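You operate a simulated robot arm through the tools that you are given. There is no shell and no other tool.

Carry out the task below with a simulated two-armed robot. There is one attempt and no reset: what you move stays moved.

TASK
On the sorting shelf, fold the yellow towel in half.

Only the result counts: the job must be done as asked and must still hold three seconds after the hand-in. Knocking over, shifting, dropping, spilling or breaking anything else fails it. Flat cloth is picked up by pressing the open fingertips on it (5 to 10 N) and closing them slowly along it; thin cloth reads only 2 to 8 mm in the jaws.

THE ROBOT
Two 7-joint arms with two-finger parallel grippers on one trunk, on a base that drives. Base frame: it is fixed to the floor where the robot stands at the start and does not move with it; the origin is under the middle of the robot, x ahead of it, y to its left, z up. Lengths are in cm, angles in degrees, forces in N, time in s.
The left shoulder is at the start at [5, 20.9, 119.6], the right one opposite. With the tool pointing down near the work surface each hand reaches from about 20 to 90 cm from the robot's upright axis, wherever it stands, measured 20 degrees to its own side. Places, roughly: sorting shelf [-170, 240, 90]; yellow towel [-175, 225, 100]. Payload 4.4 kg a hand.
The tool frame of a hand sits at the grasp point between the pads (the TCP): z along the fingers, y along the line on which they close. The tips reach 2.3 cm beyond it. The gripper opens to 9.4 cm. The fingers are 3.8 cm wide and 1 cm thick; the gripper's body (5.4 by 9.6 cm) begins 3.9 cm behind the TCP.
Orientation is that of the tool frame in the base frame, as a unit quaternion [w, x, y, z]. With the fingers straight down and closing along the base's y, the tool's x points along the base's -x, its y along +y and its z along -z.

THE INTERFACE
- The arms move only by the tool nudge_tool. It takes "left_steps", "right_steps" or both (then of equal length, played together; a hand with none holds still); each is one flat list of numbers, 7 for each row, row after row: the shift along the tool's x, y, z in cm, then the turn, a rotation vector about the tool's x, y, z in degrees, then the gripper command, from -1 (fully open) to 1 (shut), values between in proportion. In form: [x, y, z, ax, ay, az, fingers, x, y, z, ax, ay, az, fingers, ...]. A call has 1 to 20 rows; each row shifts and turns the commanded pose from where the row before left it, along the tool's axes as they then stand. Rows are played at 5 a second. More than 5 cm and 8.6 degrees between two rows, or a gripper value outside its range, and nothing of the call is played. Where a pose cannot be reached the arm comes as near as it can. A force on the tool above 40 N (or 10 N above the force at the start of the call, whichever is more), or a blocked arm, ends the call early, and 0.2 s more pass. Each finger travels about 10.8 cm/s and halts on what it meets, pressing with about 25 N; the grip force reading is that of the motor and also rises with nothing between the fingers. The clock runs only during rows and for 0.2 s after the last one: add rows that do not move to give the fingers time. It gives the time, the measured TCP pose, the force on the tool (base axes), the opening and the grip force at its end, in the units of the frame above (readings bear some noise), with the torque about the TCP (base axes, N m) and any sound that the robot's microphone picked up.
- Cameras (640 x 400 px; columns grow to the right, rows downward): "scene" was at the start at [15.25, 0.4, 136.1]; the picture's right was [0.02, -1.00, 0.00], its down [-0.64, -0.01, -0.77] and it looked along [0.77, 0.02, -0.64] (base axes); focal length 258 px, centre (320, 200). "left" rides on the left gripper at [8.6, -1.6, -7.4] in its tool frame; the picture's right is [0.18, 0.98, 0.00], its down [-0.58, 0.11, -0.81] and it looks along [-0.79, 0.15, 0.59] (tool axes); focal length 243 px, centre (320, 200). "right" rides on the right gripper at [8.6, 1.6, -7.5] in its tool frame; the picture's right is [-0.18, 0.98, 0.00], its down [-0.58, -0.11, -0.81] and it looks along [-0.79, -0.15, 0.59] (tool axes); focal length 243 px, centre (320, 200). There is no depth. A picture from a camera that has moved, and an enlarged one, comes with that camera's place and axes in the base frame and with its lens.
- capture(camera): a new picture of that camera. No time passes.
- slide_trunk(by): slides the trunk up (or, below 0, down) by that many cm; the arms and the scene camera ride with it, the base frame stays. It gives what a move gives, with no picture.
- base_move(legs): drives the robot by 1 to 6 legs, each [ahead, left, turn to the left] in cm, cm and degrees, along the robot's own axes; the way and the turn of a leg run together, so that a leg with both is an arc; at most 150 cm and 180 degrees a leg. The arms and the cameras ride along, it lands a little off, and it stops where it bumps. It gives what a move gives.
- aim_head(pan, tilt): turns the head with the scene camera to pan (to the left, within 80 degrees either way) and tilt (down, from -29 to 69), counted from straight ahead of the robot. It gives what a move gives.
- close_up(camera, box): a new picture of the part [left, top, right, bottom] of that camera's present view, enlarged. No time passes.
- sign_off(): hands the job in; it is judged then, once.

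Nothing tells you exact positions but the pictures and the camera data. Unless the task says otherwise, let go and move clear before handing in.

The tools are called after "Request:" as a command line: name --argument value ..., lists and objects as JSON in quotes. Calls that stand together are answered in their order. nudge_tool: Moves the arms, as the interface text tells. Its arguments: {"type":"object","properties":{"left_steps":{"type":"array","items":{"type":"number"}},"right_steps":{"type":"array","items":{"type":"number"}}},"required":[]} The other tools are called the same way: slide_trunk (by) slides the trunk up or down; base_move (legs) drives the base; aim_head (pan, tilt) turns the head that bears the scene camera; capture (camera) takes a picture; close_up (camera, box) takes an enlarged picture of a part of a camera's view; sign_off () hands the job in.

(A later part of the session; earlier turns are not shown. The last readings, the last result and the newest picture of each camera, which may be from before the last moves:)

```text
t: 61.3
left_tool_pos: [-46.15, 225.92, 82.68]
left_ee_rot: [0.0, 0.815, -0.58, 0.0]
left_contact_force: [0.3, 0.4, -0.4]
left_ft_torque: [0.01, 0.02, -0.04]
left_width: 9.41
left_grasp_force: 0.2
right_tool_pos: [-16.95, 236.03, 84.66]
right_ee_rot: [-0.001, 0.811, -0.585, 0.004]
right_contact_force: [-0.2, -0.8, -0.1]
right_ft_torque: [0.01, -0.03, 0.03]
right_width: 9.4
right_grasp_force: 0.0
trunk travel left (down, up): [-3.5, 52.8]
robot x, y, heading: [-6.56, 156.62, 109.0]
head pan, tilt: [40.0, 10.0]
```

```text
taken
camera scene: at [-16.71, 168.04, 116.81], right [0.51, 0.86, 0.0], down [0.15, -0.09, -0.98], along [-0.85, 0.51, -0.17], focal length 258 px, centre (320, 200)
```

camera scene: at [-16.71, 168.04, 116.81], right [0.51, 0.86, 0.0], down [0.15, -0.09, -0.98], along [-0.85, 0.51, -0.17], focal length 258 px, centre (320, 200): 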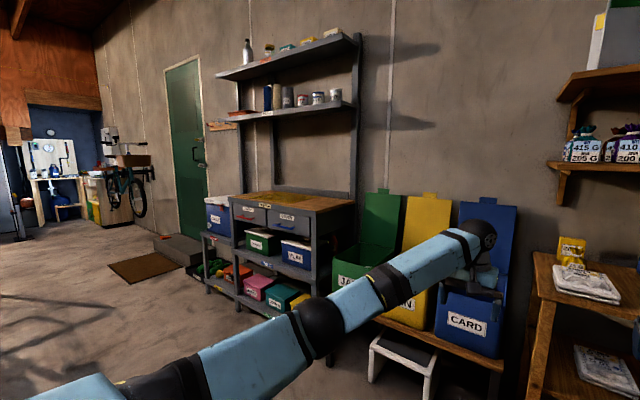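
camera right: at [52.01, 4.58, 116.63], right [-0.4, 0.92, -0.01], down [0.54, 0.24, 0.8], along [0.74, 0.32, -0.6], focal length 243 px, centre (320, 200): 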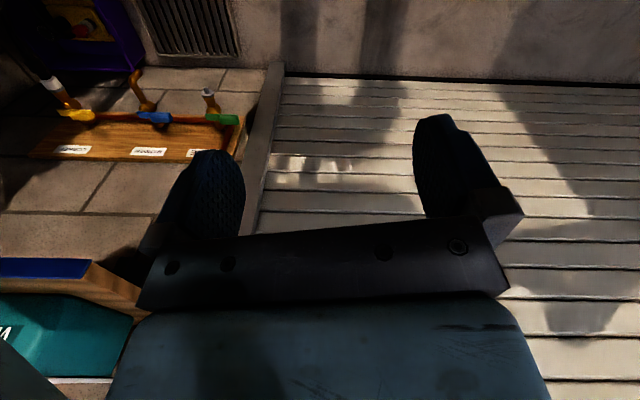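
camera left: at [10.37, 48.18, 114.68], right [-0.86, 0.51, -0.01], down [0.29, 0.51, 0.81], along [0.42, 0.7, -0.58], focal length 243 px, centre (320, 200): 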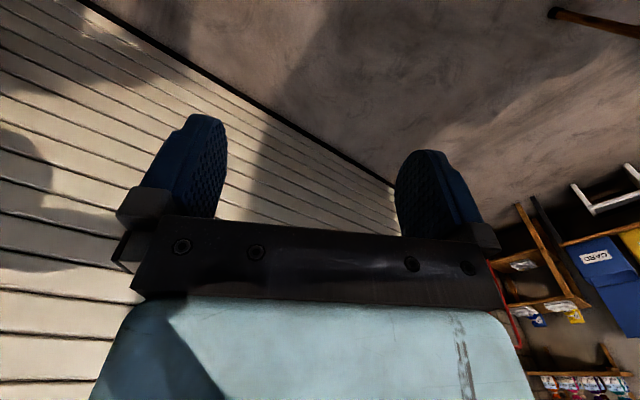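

The towel's corners come out roughly at [-176,211], [-146,225], [-158,250], [-190,233] on a top at z≈90; the shelf front edge is about 10 cm nearer. I now shift left slightly, draw the arms half back, and raise the trunk before rounding the broom.

Request:
base_move --legs '[[0, 9, 1]]'

Request:
nudge_tool --left_steps '[4, 0, 0, 0, 0, 0, -1, 4, 0, 0, 0, 0, 0, -1, 4, 0, 0, 0, 0, 0, -1, 4, 0, 0, 0, 0, 0, -1, 4, 0, 0, 0, 0, 0, -1, 4, 0, 0, 0, 0, 0, -1]' --right_steps '[4, 0, 0, 0, 0, 0, -1, 4, 0, 0, 0, 0, 0, -1, 4, 0, 0, 0, 0, 0, -1, 4, 0, 0, 0, 0, 0, -1, 4, 0, 0, 0, 0, 0, -1, 4, 0, 0, 0, 0, 0, -1]'

Request:
slide_trunk --by 26

Request:
aim_head --pan 75 --tilt 40

Request:
capture --camera "scene"

```text
t: 62.8
left_tool_pos: [-55.98, 222.16, 82.69]
left_ee_rot: [0.0, 0.82, -0.572, 0.0]
left_contact_force: [-0.3, 0.9, -0.3]
left_ft_torque: [-0.02, 0.01, -0.04]
left_width: 9.39
left_grasp_force: 0.0
right_tool_pos: [-26.95, 232.86, 84.77]
right_ee_rot: [0.0, 0.816, -0.578, 0.005]
right_contact_force: [0.0, 0.2, 0.7]
right_ft_torque: [0.0, -0.01, -0.01]
right_width: 9.37
right_grasp_force: 0.1
trunk travel left (down, up): [-3.5, 52.8]
robot x, y, heading: [-15.01, 153.62, 110.3]
head pan, tilt: [40.0, 10.0]
```

```text
t: 64.2
left_tool_pos: [-47.7, 199.72, 82.59]
left_ee_rot: [0.0, 0.82, -0.572, 0.0]
left_contact_force: [0.7, 0.4, -0.8]
left_ft_torque: [-0.05, -0.01, 0.01]
left_width: 9.39
left_grasp_force: 0.2
right_tool_pos: [-18.92, 210.14, 85.06]
right_ee_rot: [-0.001, 0.816, -0.578, 0.004]
right_contact_force: [0.0, -0.8, -0.9]
right_ft_torque: [0.03, -0.01, -0.02]
right_width: 9.39
right_grasp_force: 0.1
trunk travel left (down, up): [-3.5, 52.8]
robot x, y, heading: [-14.85, 153.74, 110.0]
head pan, tilt: [40.0, 10.0]
```

```text
t: 66.8
left_tool_pos: [-47.7, 199.86, 108.57]
left_ee_rot: [0.0, 0.821, -0.572, 0.0]
left_contact_force: [0.1, -0.4, -0.8]
left_ft_torque: [-0.01, -0.02, 0.0]
left_width: 9.4
left_grasp_force: 0.1
right_tool_pos: [-19.21, 210.08, 111.14]
right_ee_rot: [0.0, 0.816, -0.578, 0.004]
right_contact_force: [-0.2, -0.5, -0.6]
right_ft_torque: [-0.02, -0.01, 0.02]
right_width: 9.42
right_grasp_force: 0.1
trunk travel left (down, up): [-29.5, 26.8]
robot x, y, heading: [-14.86, 153.39, 110.0]
head pan, tilt: [40.0, 10.0]
```

```text
t: 67.9
left_tool_pos: [-47.79, 199.84, 108.52]
left_ee_rot: [0.0, 0.82, -0.572, 0.0]
left_contact_force: [-0.5, -0.1, -0.2]
left_ft_torque: [0.01, -0.01, 0.0]
left_width: 9.41
left_grasp_force: 0.1
right_tool_pos: [-19.09, 210.06, 111.16]
right_ee_rot: [0.0, 0.816, -0.578, 0.004]
right_contact_force: [-0.1, 0.8, 0.3]
right_ft_torque: [-0.01, 0.0, -0.02]
right_width: 9.42
right_grasp_force: 0.0
trunk travel left (down, up): [-29.5, 26.8]
robot x, y, heading: [-15.11, 153.53, 110.2]
head pan, tilt: [75.0, 40.0]
```

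```text
taken
camera scene: at [-25.79, 159.45, 138.05], right [-0.09, 1.0, 0.0], down [0.64, 0.06, -0.77], along [-0.76, -0.07, -0.64], focal length 258 px, centre (320, 200)
```

scene: 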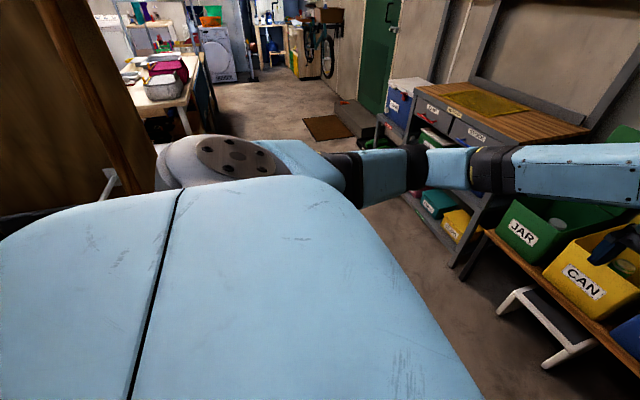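

The bins' bench front is at about 260 cm along the passage and the route left is clear. I drive forward 36 cm past the broom, then sideways left in front of the shelf.

Request:
base_move --legs '[[36, 0, 0]]'

Request:
base_move --legs '[[0, 60, 0]]'

Request:
aim_head --pan 30 --tilt 30

Request:
capture --camera "scene"

```text
t: 69.8
left_tool_pos: [-55.11, 223.0, 110.14]
left_ee_rot: [-0.015, 0.803, -0.595, -0.007]
left_contact_force: [-0.1, 0.0, -1.3]
left_ft_torque: [-0.02, -0.01, -0.01]
left_width: 9.4
left_grasp_force: 0.2
right_tool_pos: [-25.36, 231.73, 112.11]
right_ee_rot: [-0.008, 0.796, -0.606, 0.007]
right_contact_force: [-0.2, 0.6, -0.1]
right_ft_torque: [-0.02, 0.03, 0.0]
right_width: 9.42
right_grasp_force: 0.1
trunk travel left (down, up): [-29.5, 26.8]
robot x, y, heading: [-24.08, 177.61, 106.8]
head pan, tilt: [75.0, 40.0]
stopped in leg 1: the robot was blocked; the commanded pose is now the measured one
```

```text
t: 75.5
left_tool_pos: [-112.68, 207.49, 108.56]
left_ee_rot: [0.0, 0.806, -0.592, 0.0]
left_contact_force: [0.4, -0.9, 0.4]
left_ft_torque: [0.0, 0.01, 0.01]
left_width: 9.39
left_grasp_force: 0.0
right_tool_pos: [-83.14, 216.41, 109.96]
right_ee_rot: [0.007, 0.801, -0.599, 0.015]
right_contact_force: [0.2, 0.3, 0.3]
right_ft_torque: [-0.01, -0.01, -0.03]
right_width: 9.4
right_grasp_force: 0.1
trunk travel left (down, up): [-29.5, 26.8]
robot x, y, heading: [-81.87, 159.82, 107.4]
head pan, tilt: [75.0, 40.0]
```

```text
t: 76.7
left_tool_pos: [-112.59, 207.38, 108.55]
left_ee_rot: [0.0, 0.806, -0.592, -0.001]
left_contact_force: [-0.6, 0.2, 0.4]
left_ft_torque: [0.02, 0.02, -0.02]
left_width: 9.39
left_grasp_force: 0.1
right_tool_pos: [-83.28, 216.46, 109.95]
right_ee_rot: [0.008, 0.8, -0.599, 0.015]
right_contact_force: [0.0, 0.8, 0.3]
right_ft_torque: [-0.01, -0.03, 0.0]
right_width: 9.41
right_grasp_force: 0.0
trunk travel left (down, up): [-29.5, 26.8]
robot x, y, heading: [-82.03, 159.67, 107.2]
head pan, tilt: [30.0, 30.0]
```

```text
taken
camera scene: at [-90.81, 172.59, 139.58], right [0.68, 0.74, 0.0], down [0.37, -0.34, -0.87], along [-0.64, 0.58, -0.5], focal length 258 px, centre (320, 200)
```

scene: 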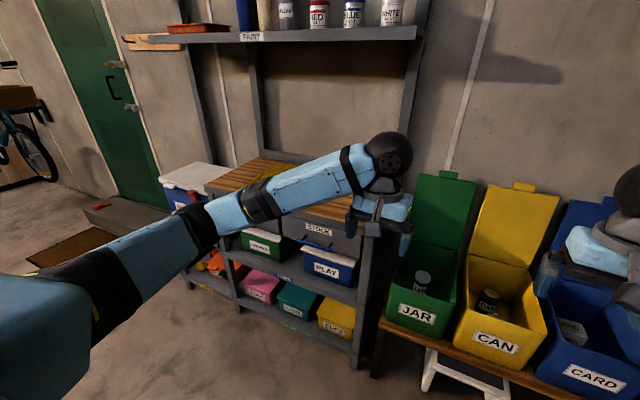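

The forward leg was stopped early by something on my right side (probably the right elbow near the red hand truck or door), and the sideways leg then went through. I look right to check what was touched.

Request:
aim_head --pan -60 --tilt 25

Request:
capture --camera "scene"

Request:
aim_head --pan -25 --tilt 35

Request:
capture --camera "scene"

```text
t: 78.3
left_tool_pos: [-112.69, 207.45, 108.63]
left_ee_rot: [0.0, 0.805, -0.593, 0.0]
left_contact_force: [-0.7, -0.7, -0.2]
left_ft_torque: [0.05, -0.02, 0.04]
left_width: 9.38
left_grasp_force: 0.1
right_tool_pos: [-83.21, 216.38, 109.96]
right_ee_rot: [0.008, 0.801, -0.599, 0.015]
right_contact_force: [-1.3, -0.5, 0.6]
right_ft_torque: [-0.03, 0.02, -0.01]
right_width: 9.39
right_grasp_force: 0.1
trunk travel left (down, up): [-29.5, 26.8]
robot x, y, heading: [-82.21, 159.88, 107.7]
head pan, tilt: [-60.0, 25.0]
```

```text
taken
camera scene: at [-77.91, 173.27, 140.38], right [0.74, -0.68, 0.0], down [-0.29, -0.31, -0.91], along [0.61, 0.67, -0.42], focal length 258 px, centre (320, 200)
```

scene: 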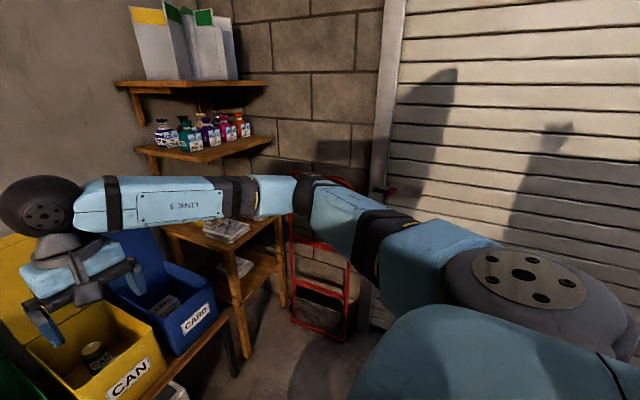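

```text
t: 79.3
left_tool_pos: [-112.7, 207.48, 108.66]
left_ee_rot: [0.001, 0.806, -0.592, 0.0]
left_contact_force: [-0.2, 0.1, 0.4]
left_ft_torque: [-0.01, 0.0, -0.01]
left_width: 9.41
left_grasp_force: 0.1
right_tool_pos: [-83.28, 216.4, 109.94]
right_ee_rot: [0.008, 0.801, -0.599, 0.015]
right_contact_force: [0.7, 0.7, -0.1]
right_ft_torque: [-0.01, 0.0, -0.02]
right_width: 9.38
right_grasp_force: 0.0
trunk travel left (down, up): [-29.5, 26.8]
robot x, y, heading: [-81.92, 159.71, 107.8]
head pan, tilt: [-25.0, 35.0]
```

```text
taken
camera scene: at [-82.97, 175.21, 138.81], right [0.99, -0.13, 0.0], down [-0.08, -0.57, -0.82], along [0.11, 0.81, -0.57], focal length 258 px, centre (320, 200)
```

scene: 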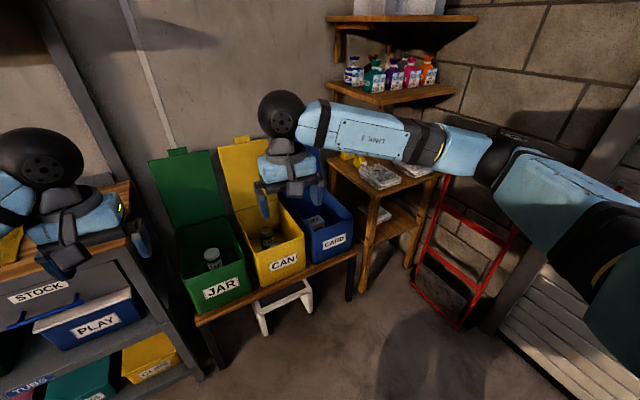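

Everything on the right (hand truck, corner shelf, bins) stands in place. I continue sideways left about 55 cm to stand in front of the towel.

Request:
base_move --legs '[[0, 55, 1]]'

Request:
aim_head --pan 0 --tilt 35

Request:
capture --camera "scene"

```text
t: 84.7
left_tool_pos: [-166.73, 189.67, 108.54]
left_ee_rot: [-0.001, 0.811, -0.584, 0.001]
left_contact_force: [0.1, 0.5, 0.0]
left_ft_torque: [0.04, 0.02, 0.01]
left_width: 9.39
left_grasp_force: 0.0
right_tool_pos: [-137.52, 199.16, 110.01]
right_ee_rot: [0.007, 0.805, -0.593, 0.015]
right_contact_force: [0.1, 0.0, 0.4]
right_ft_torque: [0.0, 0.0, -0.01]
right_width: 9.41
right_grasp_force: 0.0
trunk travel left (down, up): [-29.5, 26.8]
robot x, y, heading: [-135.42, 142.75, 108.1]
head pan, tilt: [-25.0, 35.0]
```

```text
t: 85.6
left_tool_pos: [-166.68, 189.61, 108.61]
left_ee_rot: [0.0, 0.812, -0.584, 0.0]
left_contact_force: [-0.1, 0.1, -0.8]
left_ft_torque: [0.03, -0.03, 0.01]
left_width: 9.42
left_grasp_force: 0.1
right_tool_pos: [-137.41, 199.14, 109.93]
right_ee_rot: [0.008, 0.805, -0.593, 0.015]
right_contact_force: [0.2, 0.2, 0.1]
right_ft_torque: [0.0, 0.02, -0.02]
right_width: 9.41
right_grasp_force: 0.0
trunk travel left (down, up): [-29.5, 26.8]
robot x, y, heading: [-135.48, 142.88, 108.4]
head pan, tilt: [0.0, 35.0]
```

```text
taken
camera scene: at [-140.23, 157.57, 138.8], right [0.95, 0.32, 0.0], down [0.18, -0.54, -0.82], along [-0.26, 0.78, -0.57], focal length 258 px, centre (320, 200)
```

scene: 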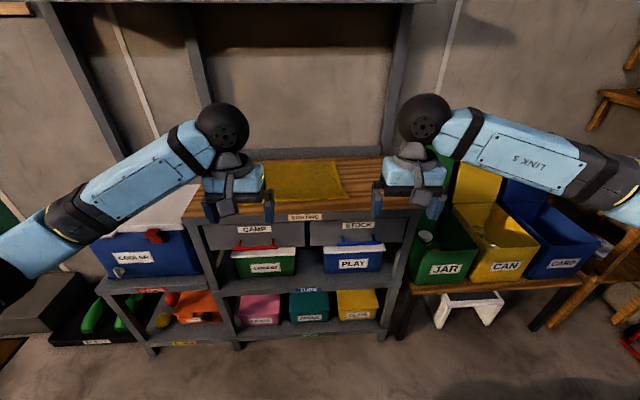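

The robot now stands square in front of the sorting shelf with the towel between the hands. I zoom in to measure the towel.

Request:
close_up --camera "scene" --box '[170, 110, 430, 272]'

Request:
capture --camera "left"

Request:
capture --camera "right"

```text
2.46 times, centred on (300, 191) of scene
camera zoom: at [-140.23, 157.57, 138.8], right [0.95, 0.32, 0.0], down [0.18, -0.54, -0.82], along [-0.26, 0.78, -0.57], focal length 635 px, centre (369, 222)
```

zoom: 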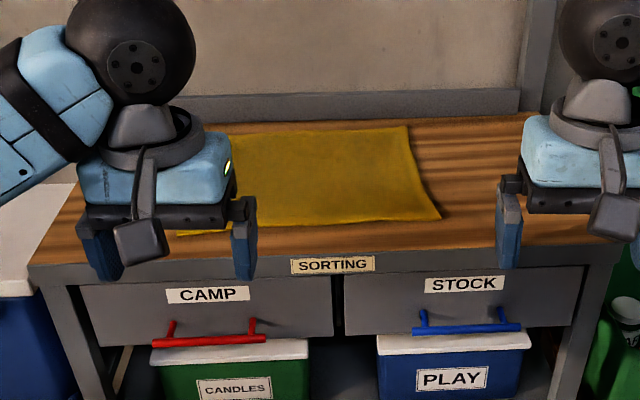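

```text
taken
camera left: at [-162.41, 182.03, 116.17], right [-0.87, -0.48, 0.0], down [-0.29, 0.52, 0.81], along [-0.39, 0.71, -0.59], focal length 243 px, centre (320, 200)
```

left: 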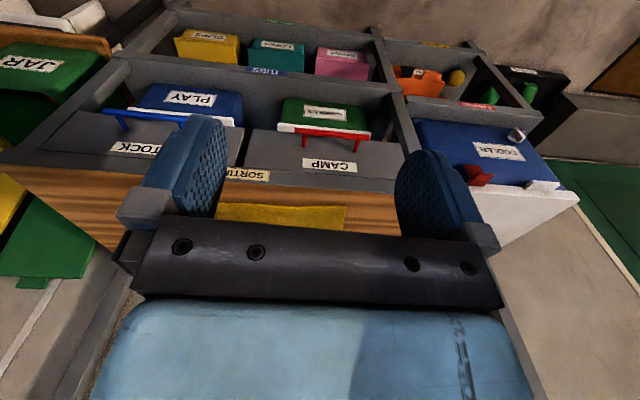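

```text
taken
camera right: at [-136.4, 190.63, 117.68], right [-0.99, -0.12, -0.01], down [-0.08, 0.61, 0.79], along [-0.09, 0.78, -0.62], focal length 243 px, centre (320, 200)
```

right: 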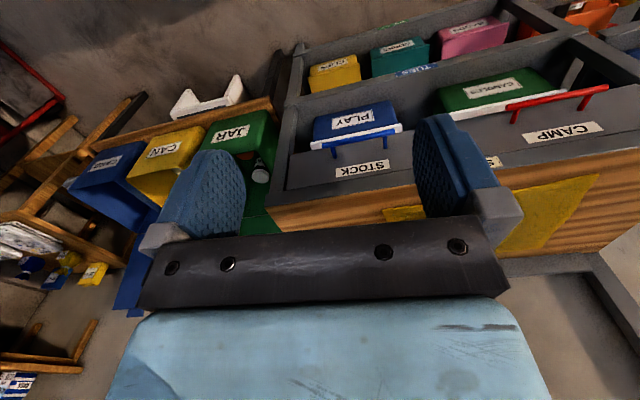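

The left gripper hides part of the towel, so I draw both hands back and raise them a little for a clear view.

Request:
nudge_tool --left_steps '[4, 2, 0, 0, 0, 0, -1, 4, 2, 0, 0, 0, 0, -1, 4, 2, 0, 0, 0, 0, -1, 4, 2, 0, 0, 0, 0, -1, 0, 0, 0, 0, 0, 0, -1]' --right_steps '[4, -2, 0, 0, 0, 0, -1, 4, -2, 0, 0, 0, 0, -1, 4, -2, 0, 0, 0, 0, -1, 4, -2, 0, 0, 0, 0, -1, 0, 0, 0, 0, 0, 0, -1]'

Request:
capture --camera "scene"

Request:
close_up --camera "scene" --box '[180, 120, 420, 270]'

```text
t: 86.8
left_tool_pos: [-169.43, 172.26, 108.43]
left_ee_rot: [0.0, 0.811, -0.585, 0.001]
left_contact_force: [-0.1, 0.1, 0.2]
left_ft_torque: [0.0, 0.01, 0.0]
left_width: 9.39
left_grasp_force: 0.1
right_tool_pos: [-124.68, 186.6, 110.46]
right_ee_rot: [0.008, 0.805, -0.593, 0.015]
right_contact_force: [0.3, 0.6, -0.1]
right_ft_torque: [-0.02, -0.01, 0.02]
right_width: 9.41
right_grasp_force: 0.0
trunk travel left (down, up): [-29.5, 26.8]
robot x, y, heading: [-135.41, 142.69, 108.7]
head pan, tilt: [0.0, 35.0]
```

```text
taken
camera scene: at [-140.31, 157.72, 138.78], right [0.95, 0.32, 0.0], down [0.18, -0.55, -0.82], along [-0.26, 0.78, -0.57], focal length 258 px, centre (320, 200)
```

scene: 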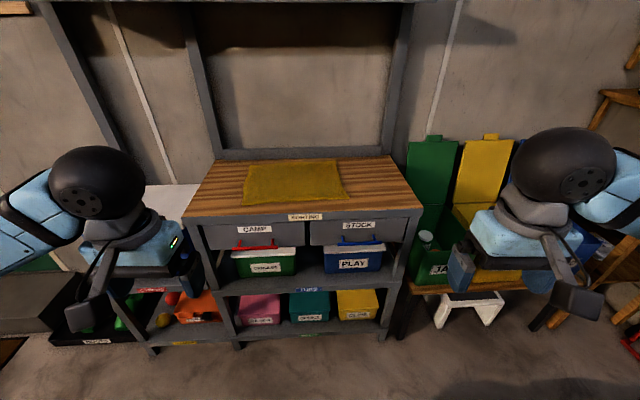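

```text
2.67 times, centred on (300, 195) of scene
camera zoom: at [-140.31, 157.72, 138.78], right [0.95, 0.32, 0.0], down [0.18, -0.55, -0.82], along [-0.26, 0.78, -0.57], focal length 688 px, centre (373, 213)
```

zoom: 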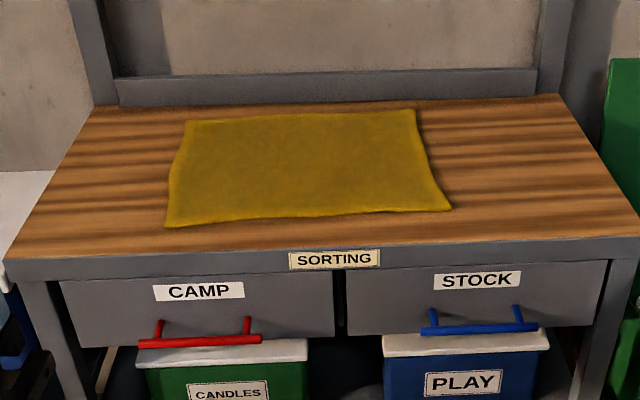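

The towel measures about 35 × 27 cm, rotated ~6° counter-clockwise relative to me, its near edge ~84 cm from my axis. I turn 5.5° left to square up with it and then close in.

Request:
base_move --legs '[[0, 0, 5.5]]'

Request:
base_move --legs '[[20, 0, 0]]'

Request:
aim_head --pan 0 --tilt 45

Request:
capture --camera "scene"

```text
t: 87.7
left_tool_pos: [-172.06, 168.77, 108.45]
left_ee_rot: [0.0, 0.838, -0.545, 0.001]
left_contact_force: [0.2, -0.5, -0.2]
left_ft_torque: [0.0, 0.03, 0.03]
left_width: 9.41
left_grasp_force: 0.1
right_tool_pos: [-128.95, 187.27, 110.43]
right_ee_rot: [0.007, 0.833, -0.553, 0.014]
right_contact_force: [-0.9, 0.0, -0.2]
right_ft_torque: [-0.01, -0.03, 0.04]
right_width: 9.41
right_grasp_force: 0.1
trunk travel left (down, up): [-29.5, 26.8]
robot x, y, heading: [-135.3, 142.79, 114.0]
head pan, tilt: [0.0, 35.0]
```

```text
t: 89.3
left_tool_pos: [-180.08, 186.89, 108.59]
left_ee_rot: [0.0, 0.838, -0.545, 0.0]
left_contact_force: [0.4, 0.2, -0.6]
left_ft_torque: [-0.03, -0.01, -0.01]
left_width: 9.38
left_grasp_force: 0.0
right_tool_pos: [-136.95, 205.37, 110.49]
right_ee_rot: [0.008, 0.834, -0.552, 0.015]
right_contact_force: [-0.3, 0.4, -0.4]
right_ft_torque: [0.03, -0.02, 0.01]
right_width: 9.41
right_grasp_force: 0.0
trunk travel left (down, up): [-29.5, 26.8]
robot x, y, heading: [-143.42, 160.46, 113.7]
head pan, tilt: [0.0, 35.0]
```

```text
t: 90.0
left_tool_pos: [-180.07, 186.81, 108.52]
left_ee_rot: [0.001, 0.838, -0.545, 0.0]
left_contact_force: [-1.1, 0.3, 0.5]
left_ft_torque: [0.03, 0.0, -0.01]
left_width: 9.39
left_grasp_force: 0.1
right_tool_pos: [-136.91, 205.27, 110.65]
right_ee_rot: [0.007, 0.834, -0.552, 0.015]
right_contact_force: [0.4, -0.1, -0.3]
right_ft_torque: [0.04, 0.01, -0.01]
right_width: 9.39
right_grasp_force: 0.0
trunk travel left (down, up): [-29.5, 26.8]
robot x, y, heading: [-143.5, 160.67, 114.0]
head pan, tilt: [0.0, 45.0]
```

```text
taken
camera scene: at [-149.39, 174.51, 137.33], right [0.91, 0.41, 0.0], down [0.29, -0.65, -0.71], along [-0.29, 0.65, -0.71], focal length 258 px, centre (320, 200)
```

scene: 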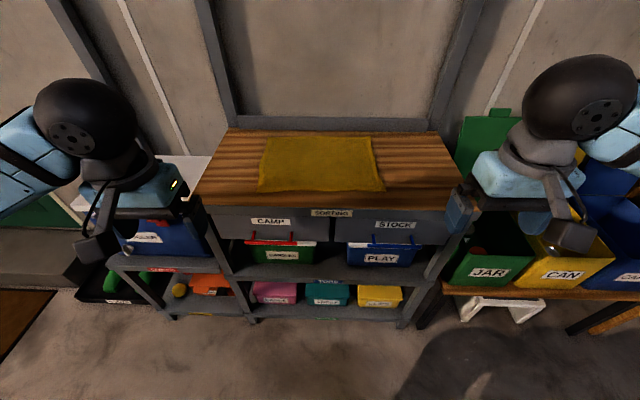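

I zoom in again on the towel from this closer spot to refine its corners.

Request:
close_up --camera "scene" --box '[220, 100, 420, 225]'

```text
3.20 times, centred on (320, 162) of scene
camera zoom: at [-149.39, 174.51, 137.33], right [0.91, 0.41, 0.0], down [0.29, -0.65, -0.71], along [-0.29, 0.65, -0.71], focal length 825 px, centre (320, 320)
```

zoom: 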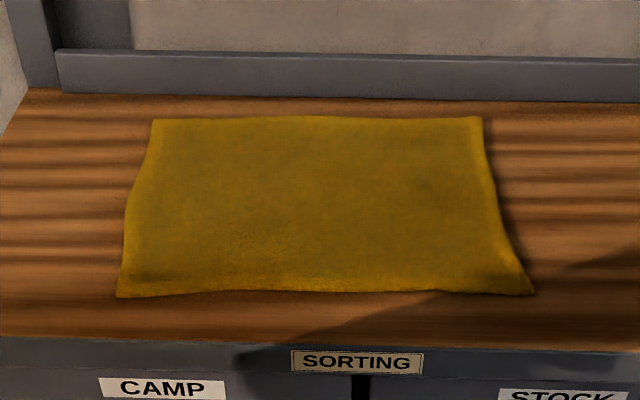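

The towel is now square to me: near edge ~65 cm, far edge ~93 cm from my axis, 35 cm wide and centred. I drive 11 cm closer so both edges lie in comfortable reach, then re-check.

Request:
base_move --legs '[[11, 0, 0]]'

Request:
aim_head --pan 0 --tilt 50

Request:
capture --camera "scene"

Request:
close_up --camera "scene" --box '[210, 90, 430, 227]'

```text
t: 91.2
left_tool_pos: [-184.56, 196.85, 108.44]
left_ee_rot: [0.0, 0.838, -0.545, 0.0]
left_contact_force: [1.0, 1.3, 0.5]
left_ft_torque: [0.0, -0.02, -0.01]
left_width: 9.4
left_grasp_force: 0.0
right_tool_pos: [-141.39, 215.35, 110.4]
right_ee_rot: [0.007, 0.833, -0.552, 0.015]
right_contact_force: [0.0, 0.3, -0.3]
right_ft_torque: [0.02, -0.01, 0.02]
right_width: 9.38
right_grasp_force: 0.1
trunk travel left (down, up): [-29.5, 26.8]
robot x, y, heading: [-147.9, 170.51, 113.9]
head pan, tilt: [0.0, 45.0]
```

```text
t: 91.9
left_tool_pos: [-184.56, 196.77, 108.55]
left_ee_rot: [0.0, 0.838, -0.545, 0.0]
left_contact_force: [-0.1, 0.6, 0.6]
left_ft_torque: [0.02, 0.05, 0.01]
left_width: 9.38
left_grasp_force: 0.0
right_tool_pos: [-141.33, 215.32, 110.48]
right_ee_rot: [0.007, 0.833, -0.552, 0.013]
right_contact_force: [0.3, 0.2, 0.4]
right_ft_torque: [0.0, 0.02, -0.01]
right_width: 9.38
right_grasp_force: 0.0
trunk travel left (down, up): [-29.5, 26.8]
robot x, y, heading: [-148.08, 171.13, 114.0]
head pan, tilt: [0.0, 50.0]
```

```text
taken
camera scene: at [-153.63, 184.05, 136.63], right [0.91, 0.41, 0.0], down [0.31, -0.7, -0.64], along [-0.26, 0.59, -0.77], focal length 258 px, centre (320, 200)
```

scene: 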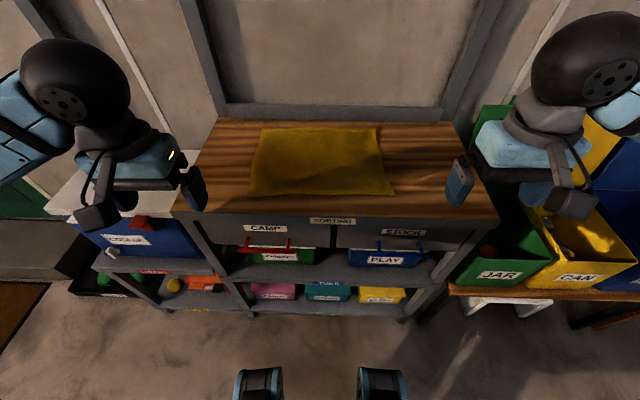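

```text
2.91 times, centred on (320, 158) of scene
camera zoom: at [-153.63, 184.05, 136.63], right [0.91, 0.41, 0.0], down [0.31, -0.7, -0.64], along [-0.26, 0.59, -0.77], focal length 750 px, centre (320, 321)
```

zoom: 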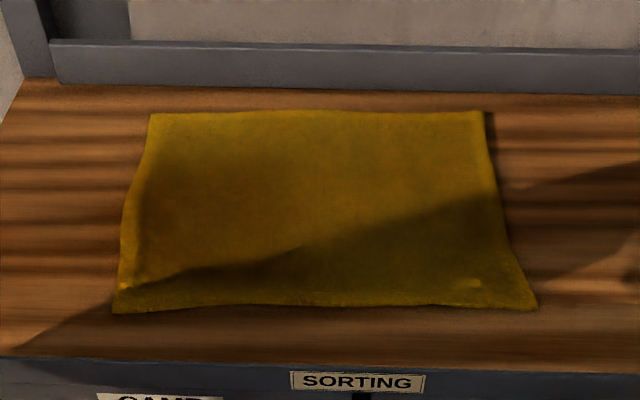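

The geometry is confirmed: near edge ~54 cm, far edge ~82 cm from my axis, the back rail ~4.5 cm behind the towel. I plan to pinch both near corners with the fingers closing front-to-back and fold toward the rail, so I now yaw both hands 90° (cameras outward).

Request:
nudge_tool --left_steps '[0, 0, 0, 0, 0, 0, -1, 0, 0, 0, 0, 0, 8.18, -1, 0, 0, 0, 0, 0, 8.18, -1, 0, 0, 0, 0, 0, 8.18, -1, 0, 0, 0, 0, 0, 8.18, -1, 0, 0, 0, 0, 0, 8.18, -1, 0, 0, 0, 0, 0, 8.18, -1, 0, 0, 0, 0, 0, 8.18, -1, 0, 0, 0, 0, 0, 8.18, -1, 0, 0, 0, 0, 0, 8.18, -1, 0, 0, 0, 0, 0, 8.18, -1, 0, 0, 0, 0, 0, 8.18, -1, 0, 0, 0, 0, 0, 0, -1]' --right_steps '[0, 0, 0, 0, -1.8, -1.0, -1, 0, 0, 0, 0, 0, -8.18, -1, 0, 0, 0, 0, 0, -8.18, -1, 0, 0, 0, 0, 0, -8.18, -1, 0, 0, 0, 0, 0, -8.18, -1, 0, 0, 0, 0, 0, -8.18, -1, 0, 0, 0, 0, 0, -8.18, -1, 0, 0, 0, 0, 0, -8.18, -1, 0, 0, 0, 0, 0, -8.18, -1, 0, 0, 0, 0, 0, -8.18, -1, 0, 0, 0, 0, 0, -8.18, -1, 0, 0, 0, 0, 0, -8.18, -1, 0, 0, 0, 0, 0, 0, -1]'

Request:
capture --camera "scene"

```text
t: 94.7
left_tool_pos: [-184.34, 196.83, 108.54]
left_ee_rot: [0.001, -0.206, 0.979, 0.0]
left_contact_force: [-0.2, 0.3, -0.2]
left_ft_torque: [-0.05, 0.01, -0.01]
left_width: 9.37
left_grasp_force: 0.1
right_tool_pos: [-141.45, 214.26, 110.81]
right_ee_rot: [0.0, 0.996, 0.087, 0.003]
right_contact_force: [-0.5, 0.5, 0.2]
right_ft_torque: [-0.01, 0.05, -0.02]
right_width: 9.39
right_grasp_force: 0.0
right hand out of reach, approached as far as the arm can: row 11, 12
trunk travel left (down, up): [-29.5, 26.8]
robot x, y, heading: [-147.68, 170.45, 114.1]
head pan, tilt: [0.0, 50.0]
```

```text
taken
camera scene: at [-153.64, 184.04, 136.63], right [0.91, 0.41, 0.0], down [0.31, -0.7, -0.64], along [-0.26, 0.59, -0.77], focal length 258 px, centre (320, 200)
```

scene: 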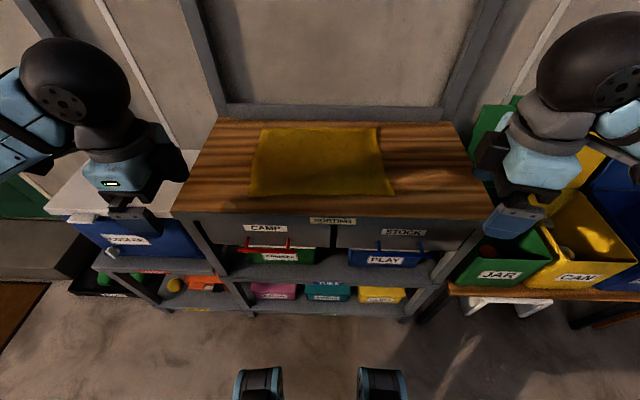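

The left hand reached the yaw, but the right wrist stopped about 14° short at its limit. I back the right yaw off to see how its command stands and then test the yaw nearer the working spot.

Request:
nudge_tool --right_steps '[0, 0, 0, 0, 0, 7, -1, 0, 0, 0, 0, 0, 7, -1, 0, 0, 0, 0, 0, 0, -1]'

```text
t: 95.5
left_tool_pos: [-184.41, 196.77, 108.51]
left_ee_rot: [0.0, -0.206, 0.978, 0.0]
left_contact_force: [0.6, 0.2, 0.3]
left_ft_torque: [0.02, 0.04, -0.03]
left_width: 9.4
left_grasp_force: 0.0
right_tool_pos: [-141.24, 214.39, 110.79]
right_ee_rot: [-0.001, 0.999, -0.035, 0.003]
right_contact_force: [1.1, -0.4, 0.2]
right_ft_torque: [0.0, 0.0, -0.02]
right_width: 9.42
right_grasp_force: 0.0
trunk travel left (down, up): [-29.5, 26.8]
robot x, y, heading: [-147.47, 170.78, 113.9]
head pan, tilt: [0.0, 50.0]
```

The right hand's yaw is now 62° and its command follows the measured pose. I move both hands above the near corners at z≈105 to test reach and orientation there.

Request:
nudge_tool --left_steps '[-1.38, 3.13, 0.58, 0, 0, 0, -1, -1.38, 3.13, 0.58, 0, 0, 0, -1, -1.38, 3.13, 0.58, 0, 0, 0, -1, -1.38, 3.13, 0.58, 0, 0, 0, -1, -1.38, 3.13, 0.58, 0, 0, 0, -1, -1.38, 3.13, 0.58, 0, 0, 0, -1, 0, 0, 0, 0, 0, 0, -1]' --right_steps '[-2.9, -2.29, 0.97, 0, 0, 0, -1, -2.9, -2.29, 0.97, 0, 0, 0, -1, -2.9, -2.29, 0.97, 0, 0, 0, -1, -2.9, -2.29, 0.97, 0, 0, 0, -1, -2.9, -2.29, 0.97, 0, 0, 0, -1, -2.9, -2.29, 0.97, 0, 0, 0, -1, 0, 0, 0, 0, 0, 0, -1]'

Request:
nudge_tool --right_steps '[0, 0, 0, 0, 0, -7, -1, 0, 0, 0, 0, 0, -7, -1, 0, 0, 0, 0, 0, -7, -1, 0, 0, 0, 0, 0, -7, -1, 0, 0, 0, 0, 0, 0, -1]'

Request:
capture --camera "scene"

```text
t: 97.1
left_tool_pos: [-184.53, 217.31, 104.75]
left_ee_rot: [0.001, -0.207, 0.978, 0.0]
left_contact_force: [-0.3, 0.1, 0.4]
left_ft_torque: [0.02, -0.01, -0.03]
left_width: 9.38
left_grasp_force: 0.0
right_tool_pos: [-155.68, 227.28, 105.29]
right_ee_rot: [-0.002, 0.999, -0.036, 0.002]
right_contact_force: [0.7, -0.6, -0.5]
right_ft_torque: [0.01, 0.01, -0.03]
right_width: 9.4
right_grasp_force: 0.1
right hand out of reach, approached as far as the arm can: row 6
trunk travel left (down, up): [-29.5, 26.8]
robot x, y, heading: [-147.78, 170.67, 113.8]
head pan, tilt: [0.0, 50.0]
```

```text
t: 98.3
left_tool_pos: [-184.5, 217.32, 104.72]
left_ee_rot: [0.0, -0.207, 0.978, 0.0]
left_contact_force: [1.0, -0.1, 0.3]
left_ft_torque: [0.0, -0.03, -0.01]
left_width: 9.4
left_grasp_force: 0.0
right_tool_pos: [-155.64, 227.45, 105.24]
right_ee_rot: [0.0, 0.999, -0.035, 0.002]
right_contact_force: [0.4, 0.1, 0.2]
right_ft_torque: [0.03, -0.01, -0.03]
right_width: 9.41
right_grasp_force: 0.0
right hand out of reach, approached as far as the arm can: row 1, 2, 3, 4
trunk travel left (down, up): [-29.5, 26.8]
robot x, y, heading: [-147.98, 170.69, 114.1]
head pan, tilt: [0.0, 50.0]
```

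```text
taken
camera scene: at [-153.63, 184.05, 136.63], right [0.91, 0.41, 0.0], down [0.31, -0.7, -0.64], along [-0.26, 0.59, -0.77], focal length 258 px, centre (320, 200)
```

scene: 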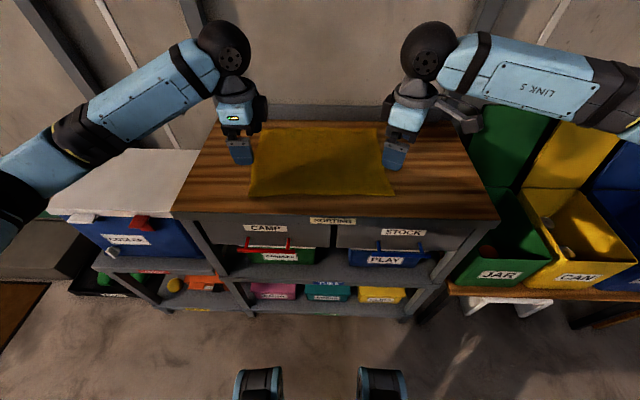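

The right wrist is at its yaw limit in the outward sense, so I try turning it the other way (camera inward), which gives the same closing line.

Request:
nudge_tool --right_steps '[0, 0, 0, 0, 0, 8, -1, 0, 0, 0, 0, 0, 8, -1, 0, 0, 0, 0, 0, 8, -1, 0, 0, 0, 0, 0, 8, -1, 0, 0, 0, 0, 0, 8, -1, 0, 0, 0, 0, 0, 8, -1, 0, 0, 0, 0, 0, 8, -1, 0, 0, 0, 0, 0, 8, -1, 0, 0, 0, 0, 0, 8, -1, 0, 0, 0, 0, 0, 8, -1, 0, 0, 0, 0, 0, 8, -1, 0, 0, 0, 0, 0, 8, -1, 0, 0, 0, 0, 0, 8, -1, 0, 0, 0, 0, 0, 8, -1, 0, 0, 0, 0, 0, 8, -1, 0, 0, 0, 0, 0, 8, -1, 0, 0, 0, 0, 0, 8, -1, 0, 0, 0, 0, 0, 8, -1, 0, 0, 0, 0, 0, 8, -1, 0, 0, 0, 0, 0, 0, -1]'

Request:
capture --camera "scene"

```text
t: 102.5
left_tool_pos: [-184.49, 217.31, 104.69]
left_ee_rot: [0.0, -0.207, 0.978, 0.0]
left_contact_force: [0.8, -0.8, 0.1]
left_ft_torque: [0.0, 0.01, -0.01]
left_width: 9.42
left_grasp_force: 0.1
right_tool_pos: [-155.64, 227.28, 105.7]
right_ee_rot: [0.002, -0.207, 0.978, 0.0]
right_contact_force: [-0.2, -0.3, 0.4]
right_ft_torque: [-0.02, 0.01, 0.0]
right_width: 9.39
right_grasp_force: 0.1
trunk travel left (down, up): [-29.5, 26.8]
robot x, y, heading: [-147.49, 170.96, 113.9]
head pan, tilt: [0.0, 50.0]
```

```text
taken
camera scene: at [-153.64, 184.05, 136.63], right [0.91, 0.41, 0.0], down [0.31, -0.7, -0.64], along [-0.26, 0.59, -0.77], focal length 258 px, centre (320, 200)
```

scene: 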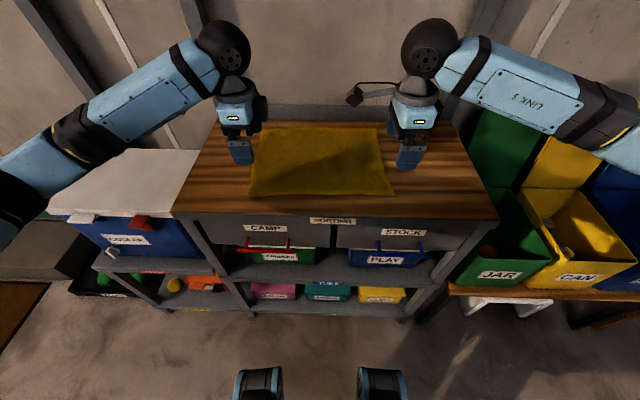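

Both hands now share the same orientation (closing front-to-back). Before pinching I dry-run the far end of the fold at height to make sure it is reachable, then return.

Request:
nudge_tool --left_steps '[0, 3.6, 0, 0, 0, 0, -1, 0, 3.6, 0, 0, 0, 0, -1, 0, 3.6, 0, 0, 0, 0, -1, 0, 3.6, 0, 0, 0, 0, -1, 0, 3.6, 0, 0, 0, 0, -1, 0, 3.6, 0, 0, 0, 0, -1, 0, 3.4, 0, 0, 0, 0, -1, 0, 0, 0, 0, 0, 0, -1]' --right_steps '[0.1, 4, 0, 0, 0, 0, -1, 0.1, 4, 0, 0, 0, 0, -1, 0.1, 4, 0, 0, 0, 0, -1, 0.1, 4, 0, 0, 0, 0, -1, 0.1, 4, 0, 0, 0, 0, -1, 0.1, 4, 0, 0, 0, 0, -1, 0.1, 3.7, 0, 0, 0, 0, -1, 0, 0, 0, 0, 0, 0, -1]'

Request:
capture --camera "scene"

Request:
capture --camera "right"

Request:
capture --camera "left"

```text
t: 104.3
left_tool_pos: [-194.52, 239.97, 104.7]
left_ee_rot: [0.001, -0.207, 0.978, 0.001]
left_contact_force: [-0.2, -1.3, 0.2]
left_ft_torque: [0.0, -0.02, 0.03]
left_width: 9.39
left_grasp_force: 0.0
right_tool_pos: [-167.68, 252.22, 105.65]
right_ee_rot: [0.003, -0.209, 0.978, 0.001]
right_contact_force: [-0.1, 0.4, 0.3]
right_ft_torque: [0.0, 0.0, 0.01]
right_width: 9.4
right_grasp_force: 0.0
trunk travel left (down, up): [-29.5, 26.8]
robot x, y, heading: [-147.5, 170.42, 114.2]
head pan, tilt: [0.0, 50.0]
```

```text
taken
camera scene: at [-153.6, 184.0, 136.64], right [0.91, 0.41, 0.0], down [0.31, -0.7, -0.64], along [-0.26, 0.59, -0.77], focal length 258 px, centre (320, 200)
```

scene: 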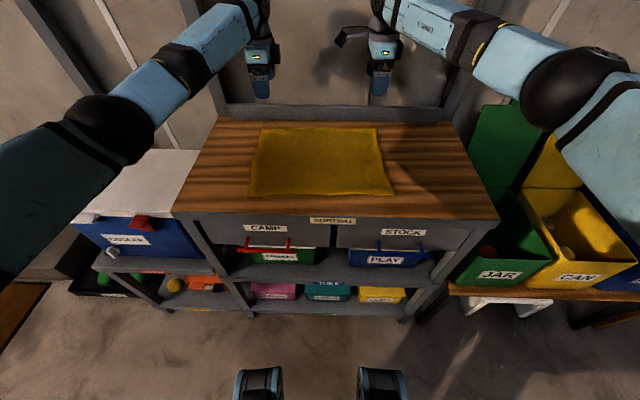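

```text
taken
camera right: at [-176.2, 250.13, 113.07], right [-0.23, 0.97, 0.0], down [0.57, 0.14, 0.81], along [0.79, 0.19, -0.59], focal length 243 px, centre (320, 200)
```

right: 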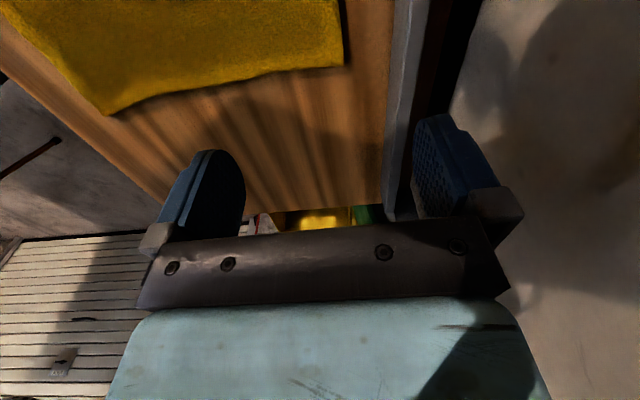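

```text
taken
camera left: at [-201.84, 235.13, 112.3], right [-0.57, 0.82, 0.0], down [0.49, 0.33, 0.81], along [0.66, 0.46, -0.59], focal length 243 px, centre (320, 200)
```

left: 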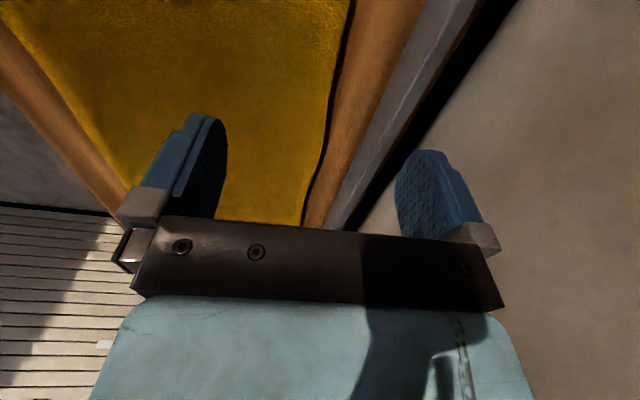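

The far position is reachable for both hands, and cross-checking cameras puts the top at z≈88.5 with the near edge at ~42 and the far edge at ~70 cm ahead of the camera. I return over the near corners with the fingers narrowed to ~3 cm and descend to just above the cloth.

Request:
nudge_tool --left_steps '[0, -3.9, 0, 0, 0, 0, 0.3, 0, -3.9, 0, 0, 0, 0, 0.3, 0, -3.9, 0, 0, 0, 0, 0.3, 0, -3.9, 0, 0, 0, 0, 0.3, 0, -3.9, 0, 0, 0, 0, 0.3, 0, -3.9, 0, 0, 0, 0, 0.3, 0, 0, 3.2, 0, 0, 0, 0.3, 0, 0, 3.2, 0, 0, 0, 0.3, 0, 0, 2.8, 0, 0, 0, 0.3, 0, 0, 0, 0, 0, 0, 0.3]' --right_steps '[-0.1, -3.95, 0, 0, 0, 0, 0.3, -0.1, -3.95, 0, 0, 0, 0, 0.3, -0.1, -3.95, 0, 0, 0, 0, 0.3, -0.1, -3.95, 0, 0, 0, 0, 0.3, -0.1, -3.95, 0, 0, 0, 0, 0.3, -0.1, -3.95, 0, 0, 0, 0, 0.3, 0, 0, 3.5, 0, 0, 0, 0.3, 0, 0, 3.5, 0, 0, 0, 0.3, 0, 0, 3.15, 0, 0, 0, 0.3, 0, 0, 0, 0, 0, 0, 0.3]'

Request:
capture --camera "scene"

Request:
capture --camera "right"

Request:
capture --camera "left"

```text
t: 106.5
left_tool_pos: [-185.3, 218.62, 95.81]
left_ee_rot: [0.0, -0.207, 0.978, 0.0]
left_contact_force: [-1.2, 0.4, 0.4]
left_ft_torque: [0.01, 0.01, -0.01]
left_width: 3.27
left_grasp_force: 0.0
right_tool_pos: [-157.13, 231.0, 95.38]
right_ee_rot: [0.002, -0.208, 0.978, 0.001]
right_contact_force: [-0.8, -0.3, 0.2]
right_ft_torque: [-0.02, -0.01, 0.02]
right_width: 3.25
right_grasp_force: 0.2
trunk travel left (down, up): [-29.5, 26.8]
robot x, y, heading: [-147.63, 170.39, 114.1]
head pan, tilt: [0.0, 50.0]
```

```text
taken
camera scene: at [-153.62, 183.99, 136.64], right [0.91, 0.41, 0.0], down [0.31, -0.7, -0.64], along [-0.26, 0.59, -0.77], focal length 258 px, centre (320, 200)
```

scene: 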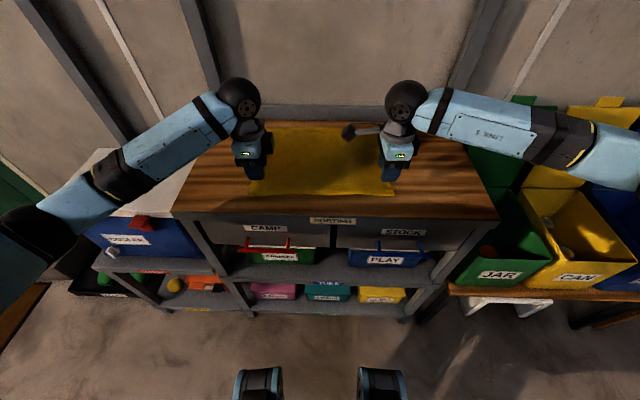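

```text
taken
camera right: at [-165.6, 228.86, 102.86], right [-0.23, 0.97, 0.0], down [0.57, 0.14, 0.81], along [0.79, 0.19, -0.59], focal length 243 px, centre (320, 200)
```

right: 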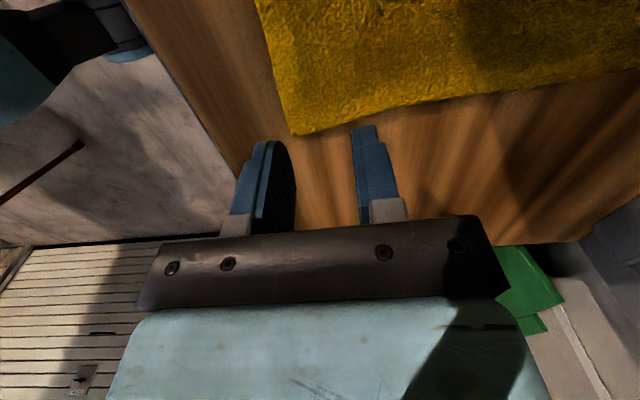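

```text
taken
camera left: at [-192.58, 213.71, 103.37], right [-0.57, 0.82, 0.0], down [0.49, 0.33, 0.81], along [0.66, 0.46, -0.59], focal length 243 px, centre (320, 200)
```

left: 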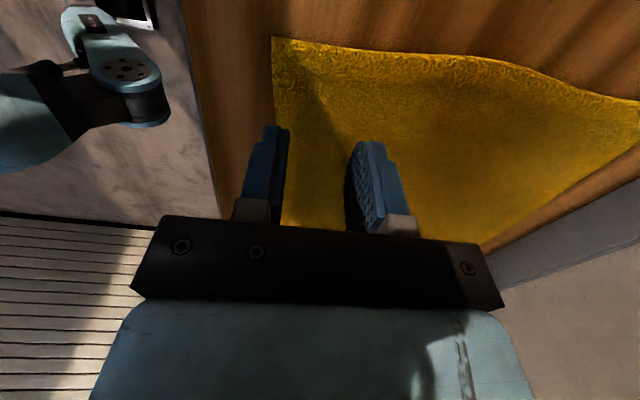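

Left TCP is about 3 cm inside the near edge and the right one likewise, with the outer fingers over the last centimetre of cloth. I descend to about 1 cm above the surface and then feel for contact.

Request:
nudge_tool --left_steps '[0, 0, 1, 0, 0, 0, 0.3, 0, 0, 1, 0, 0, 0, 0.3, 0, 0, 1, 0, 0, 0, 0.3, 0, 0, 0.8, 0, 0, 0, 0.3, 0, 0, 0, 0, 0, 0, 0.3]' --right_steps '[0.5, 0, 1, 0, 0, 0, 0.3, 0, 0, 1, 0, 0, 0, 0.3, 0, 0, 1, 0, 0, 0, 0.3, 0, 0, 0.5, 0, 0, 0, 0.3, 0, 0, 0, 0, 0, 0, 0.3]'

Request:
nudge_tool --left_steps '[0, 0, 0.3, 0, 0, 0, 0.3, 0, 0, 0, 0, 0, 0, 0.3]' --right_steps '[0, 0, 0.3, 0, 0, 0, 0.3, 0, 0, 0, 0, 0, 0, 0.3]'

```text
t: 107.7
left_tool_pos: [-185.16, 218.76, 91.99]
left_ee_rot: [0.0, -0.207, 0.978, 0.0]
left_contact_force: [0.6, -0.2, -0.3]
left_ft_torque: [-0.02, 0.0, -0.03]
left_width: 3.3
left_grasp_force: 0.0
right_tool_pos: [-157.79, 230.77, 91.94]
right_ee_rot: [0.003, -0.208, 0.978, 0.0]
right_contact_force: [-0.7, 0.0, 0.3]
right_ft_torque: [0.02, 0.01, -0.03]
right_width: 3.3
right_grasp_force: 0.0
trunk travel left (down, up): [-29.5, 26.8]
robot x, y, heading: [-147.68, 170.68, 114.3]
head pan, tilt: [0.0, 50.0]
```

```text
t: 108.3
left_tool_pos: [-185.32, 218.75, 91.69]
left_ee_rot: [0.0, -0.207, 0.978, 0.001]
left_contact_force: [0.9, 0.6, 0.6]
left_ft_torque: [-0.02, -0.01, 0.01]
left_width: 3.29
left_grasp_force: 0.0
right_tool_pos: [-157.63, 230.72, 91.65]
right_ee_rot: [0.003, -0.208, 0.978, -0.001]
right_contact_force: [-0.9, 0.2, -0.2]
right_ft_torque: [-0.02, 0.01, 0.0]
right_width: 3.28
right_grasp_force: 0.2
trunk travel left (down, up): [-29.5, 26.8]
robot x, y, heading: [-148.01, 170.91, 113.9]
head pan, tilt: [0.0, 50.0]
```

No contact yet at TCP z≈91.7. I keep stepping down in 0.3 cm increments and watch the force.

Request:
nudge_tool --left_steps '[0, 0, 0.3, 0, 0, 0, 0.3, 0, 0, 0.3, 0, 0, 0, 0.3, 0, 0, 0, 0, 0, 0, 0.3]' --right_steps '[0, 0, 0.3, 0, 0, 0, 0.3, 0, 0, 0.3, 0, 0, 0, 0.3, 0, 0, 0, 0, 0, 0, 0.3]'

Request:
capture --camera "left"

Request:
capture --camera "right"

```text
t: 109.1
left_tool_pos: [-185.16, 218.71, 91.24]
left_ee_rot: [0.001, -0.207, 0.978, 0.0]
left_contact_force: [-0.2, -0.3, -0.4]
left_ft_torque: [-0.04, 0.03, -0.01]
left_width: 3.28
left_grasp_force: 0.1
right_tool_pos: [-157.67, 230.81, 91.11]
right_ee_rot: [0.003, -0.208, 0.978, 0.0]
right_contact_force: [-0.1, -0.4, -0.3]
right_ft_torque: [0.03, 0.02, 0.0]
right_width: 3.28
right_grasp_force: 0.0
trunk travel left (down, up): [-29.5, 26.8]
robot x, y, heading: [-147.74, 170.53, 114.1]
head pan, tilt: [0.0, 50.0]
```

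```text
taken
camera left: at [-192.47, 213.77, 98.67], right [-0.57, 0.82, 0.0], down [0.49, 0.33, 0.81], along [0.66, 0.46, -0.59], focal length 243 px, centre (320, 200)
```

left: 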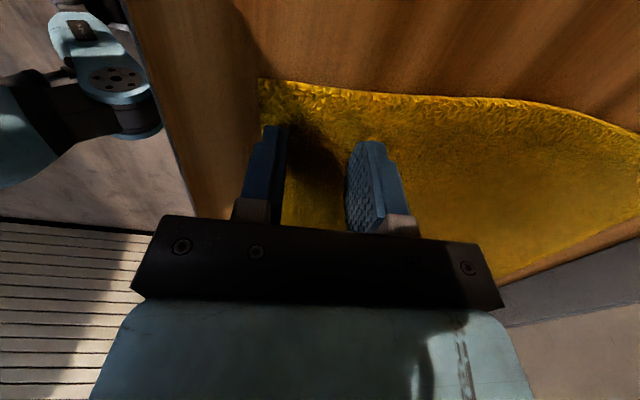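

```text
taken
camera right: at [-166.17, 228.77, 98.54], right [-0.23, 0.97, 0.0], down [0.57, 0.14, 0.81], along [0.79, 0.19, -0.59], focal length 243 px, centre (320, 200)
```

right: 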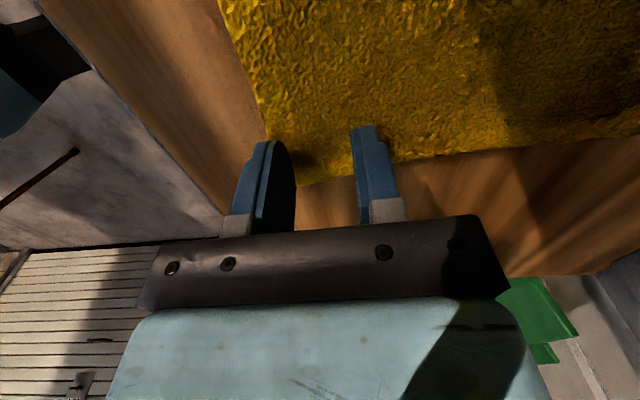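

The fingertips hover a few millimetres above the cloth right at the near edge. I shift both 0.5 cm further in and keep lowering in small steps.

Request:
nudge_tool --left_steps '[0, 0.4, 0, 0, 0, 0, 0.3, 0, 0, 0.2, 0, 0, 0, 0.3, 0, 0, 0.2, 0, 0, 0, 0.3, 0, 0, 0, 0, 0, 0, 0.3]' --right_steps '[0, 0.6, 0, 0, 0, 0, 0.3, 0, 0, 0.2, 0, 0, 0, 0.3, 0, 0, 0.2, 0, 0, 0, 0.3, 0, 0, 0, 0, 0, 0, 0.3]'

```text
t: 110.1
left_tool_pos: [-185.28, 219.21, 90.76]
left_ee_rot: [0.0, -0.207, 0.978, 0.001]
left_contact_force: [-0.7, -1.6, 1.9]
left_ft_torque: [-0.01, 0.01, 0.01]
left_width: 3.27
left_grasp_force: 0.1
right_tool_pos: [-157.92, 231.4, 90.83]
right_ee_rot: [0.003, -0.207, 0.978, 0.0]
right_contact_force: [0.4, 0.6, 1.3]
right_ft_torque: [0.01, -0.03, 0.01]
right_width: 3.3
right_grasp_force: 0.0
trunk travel left (down, up): [-29.5, 26.8]
robot x, y, heading: [-147.6, 170.68, 113.9]
head pan, tilt: [0.0, 50.0]
```

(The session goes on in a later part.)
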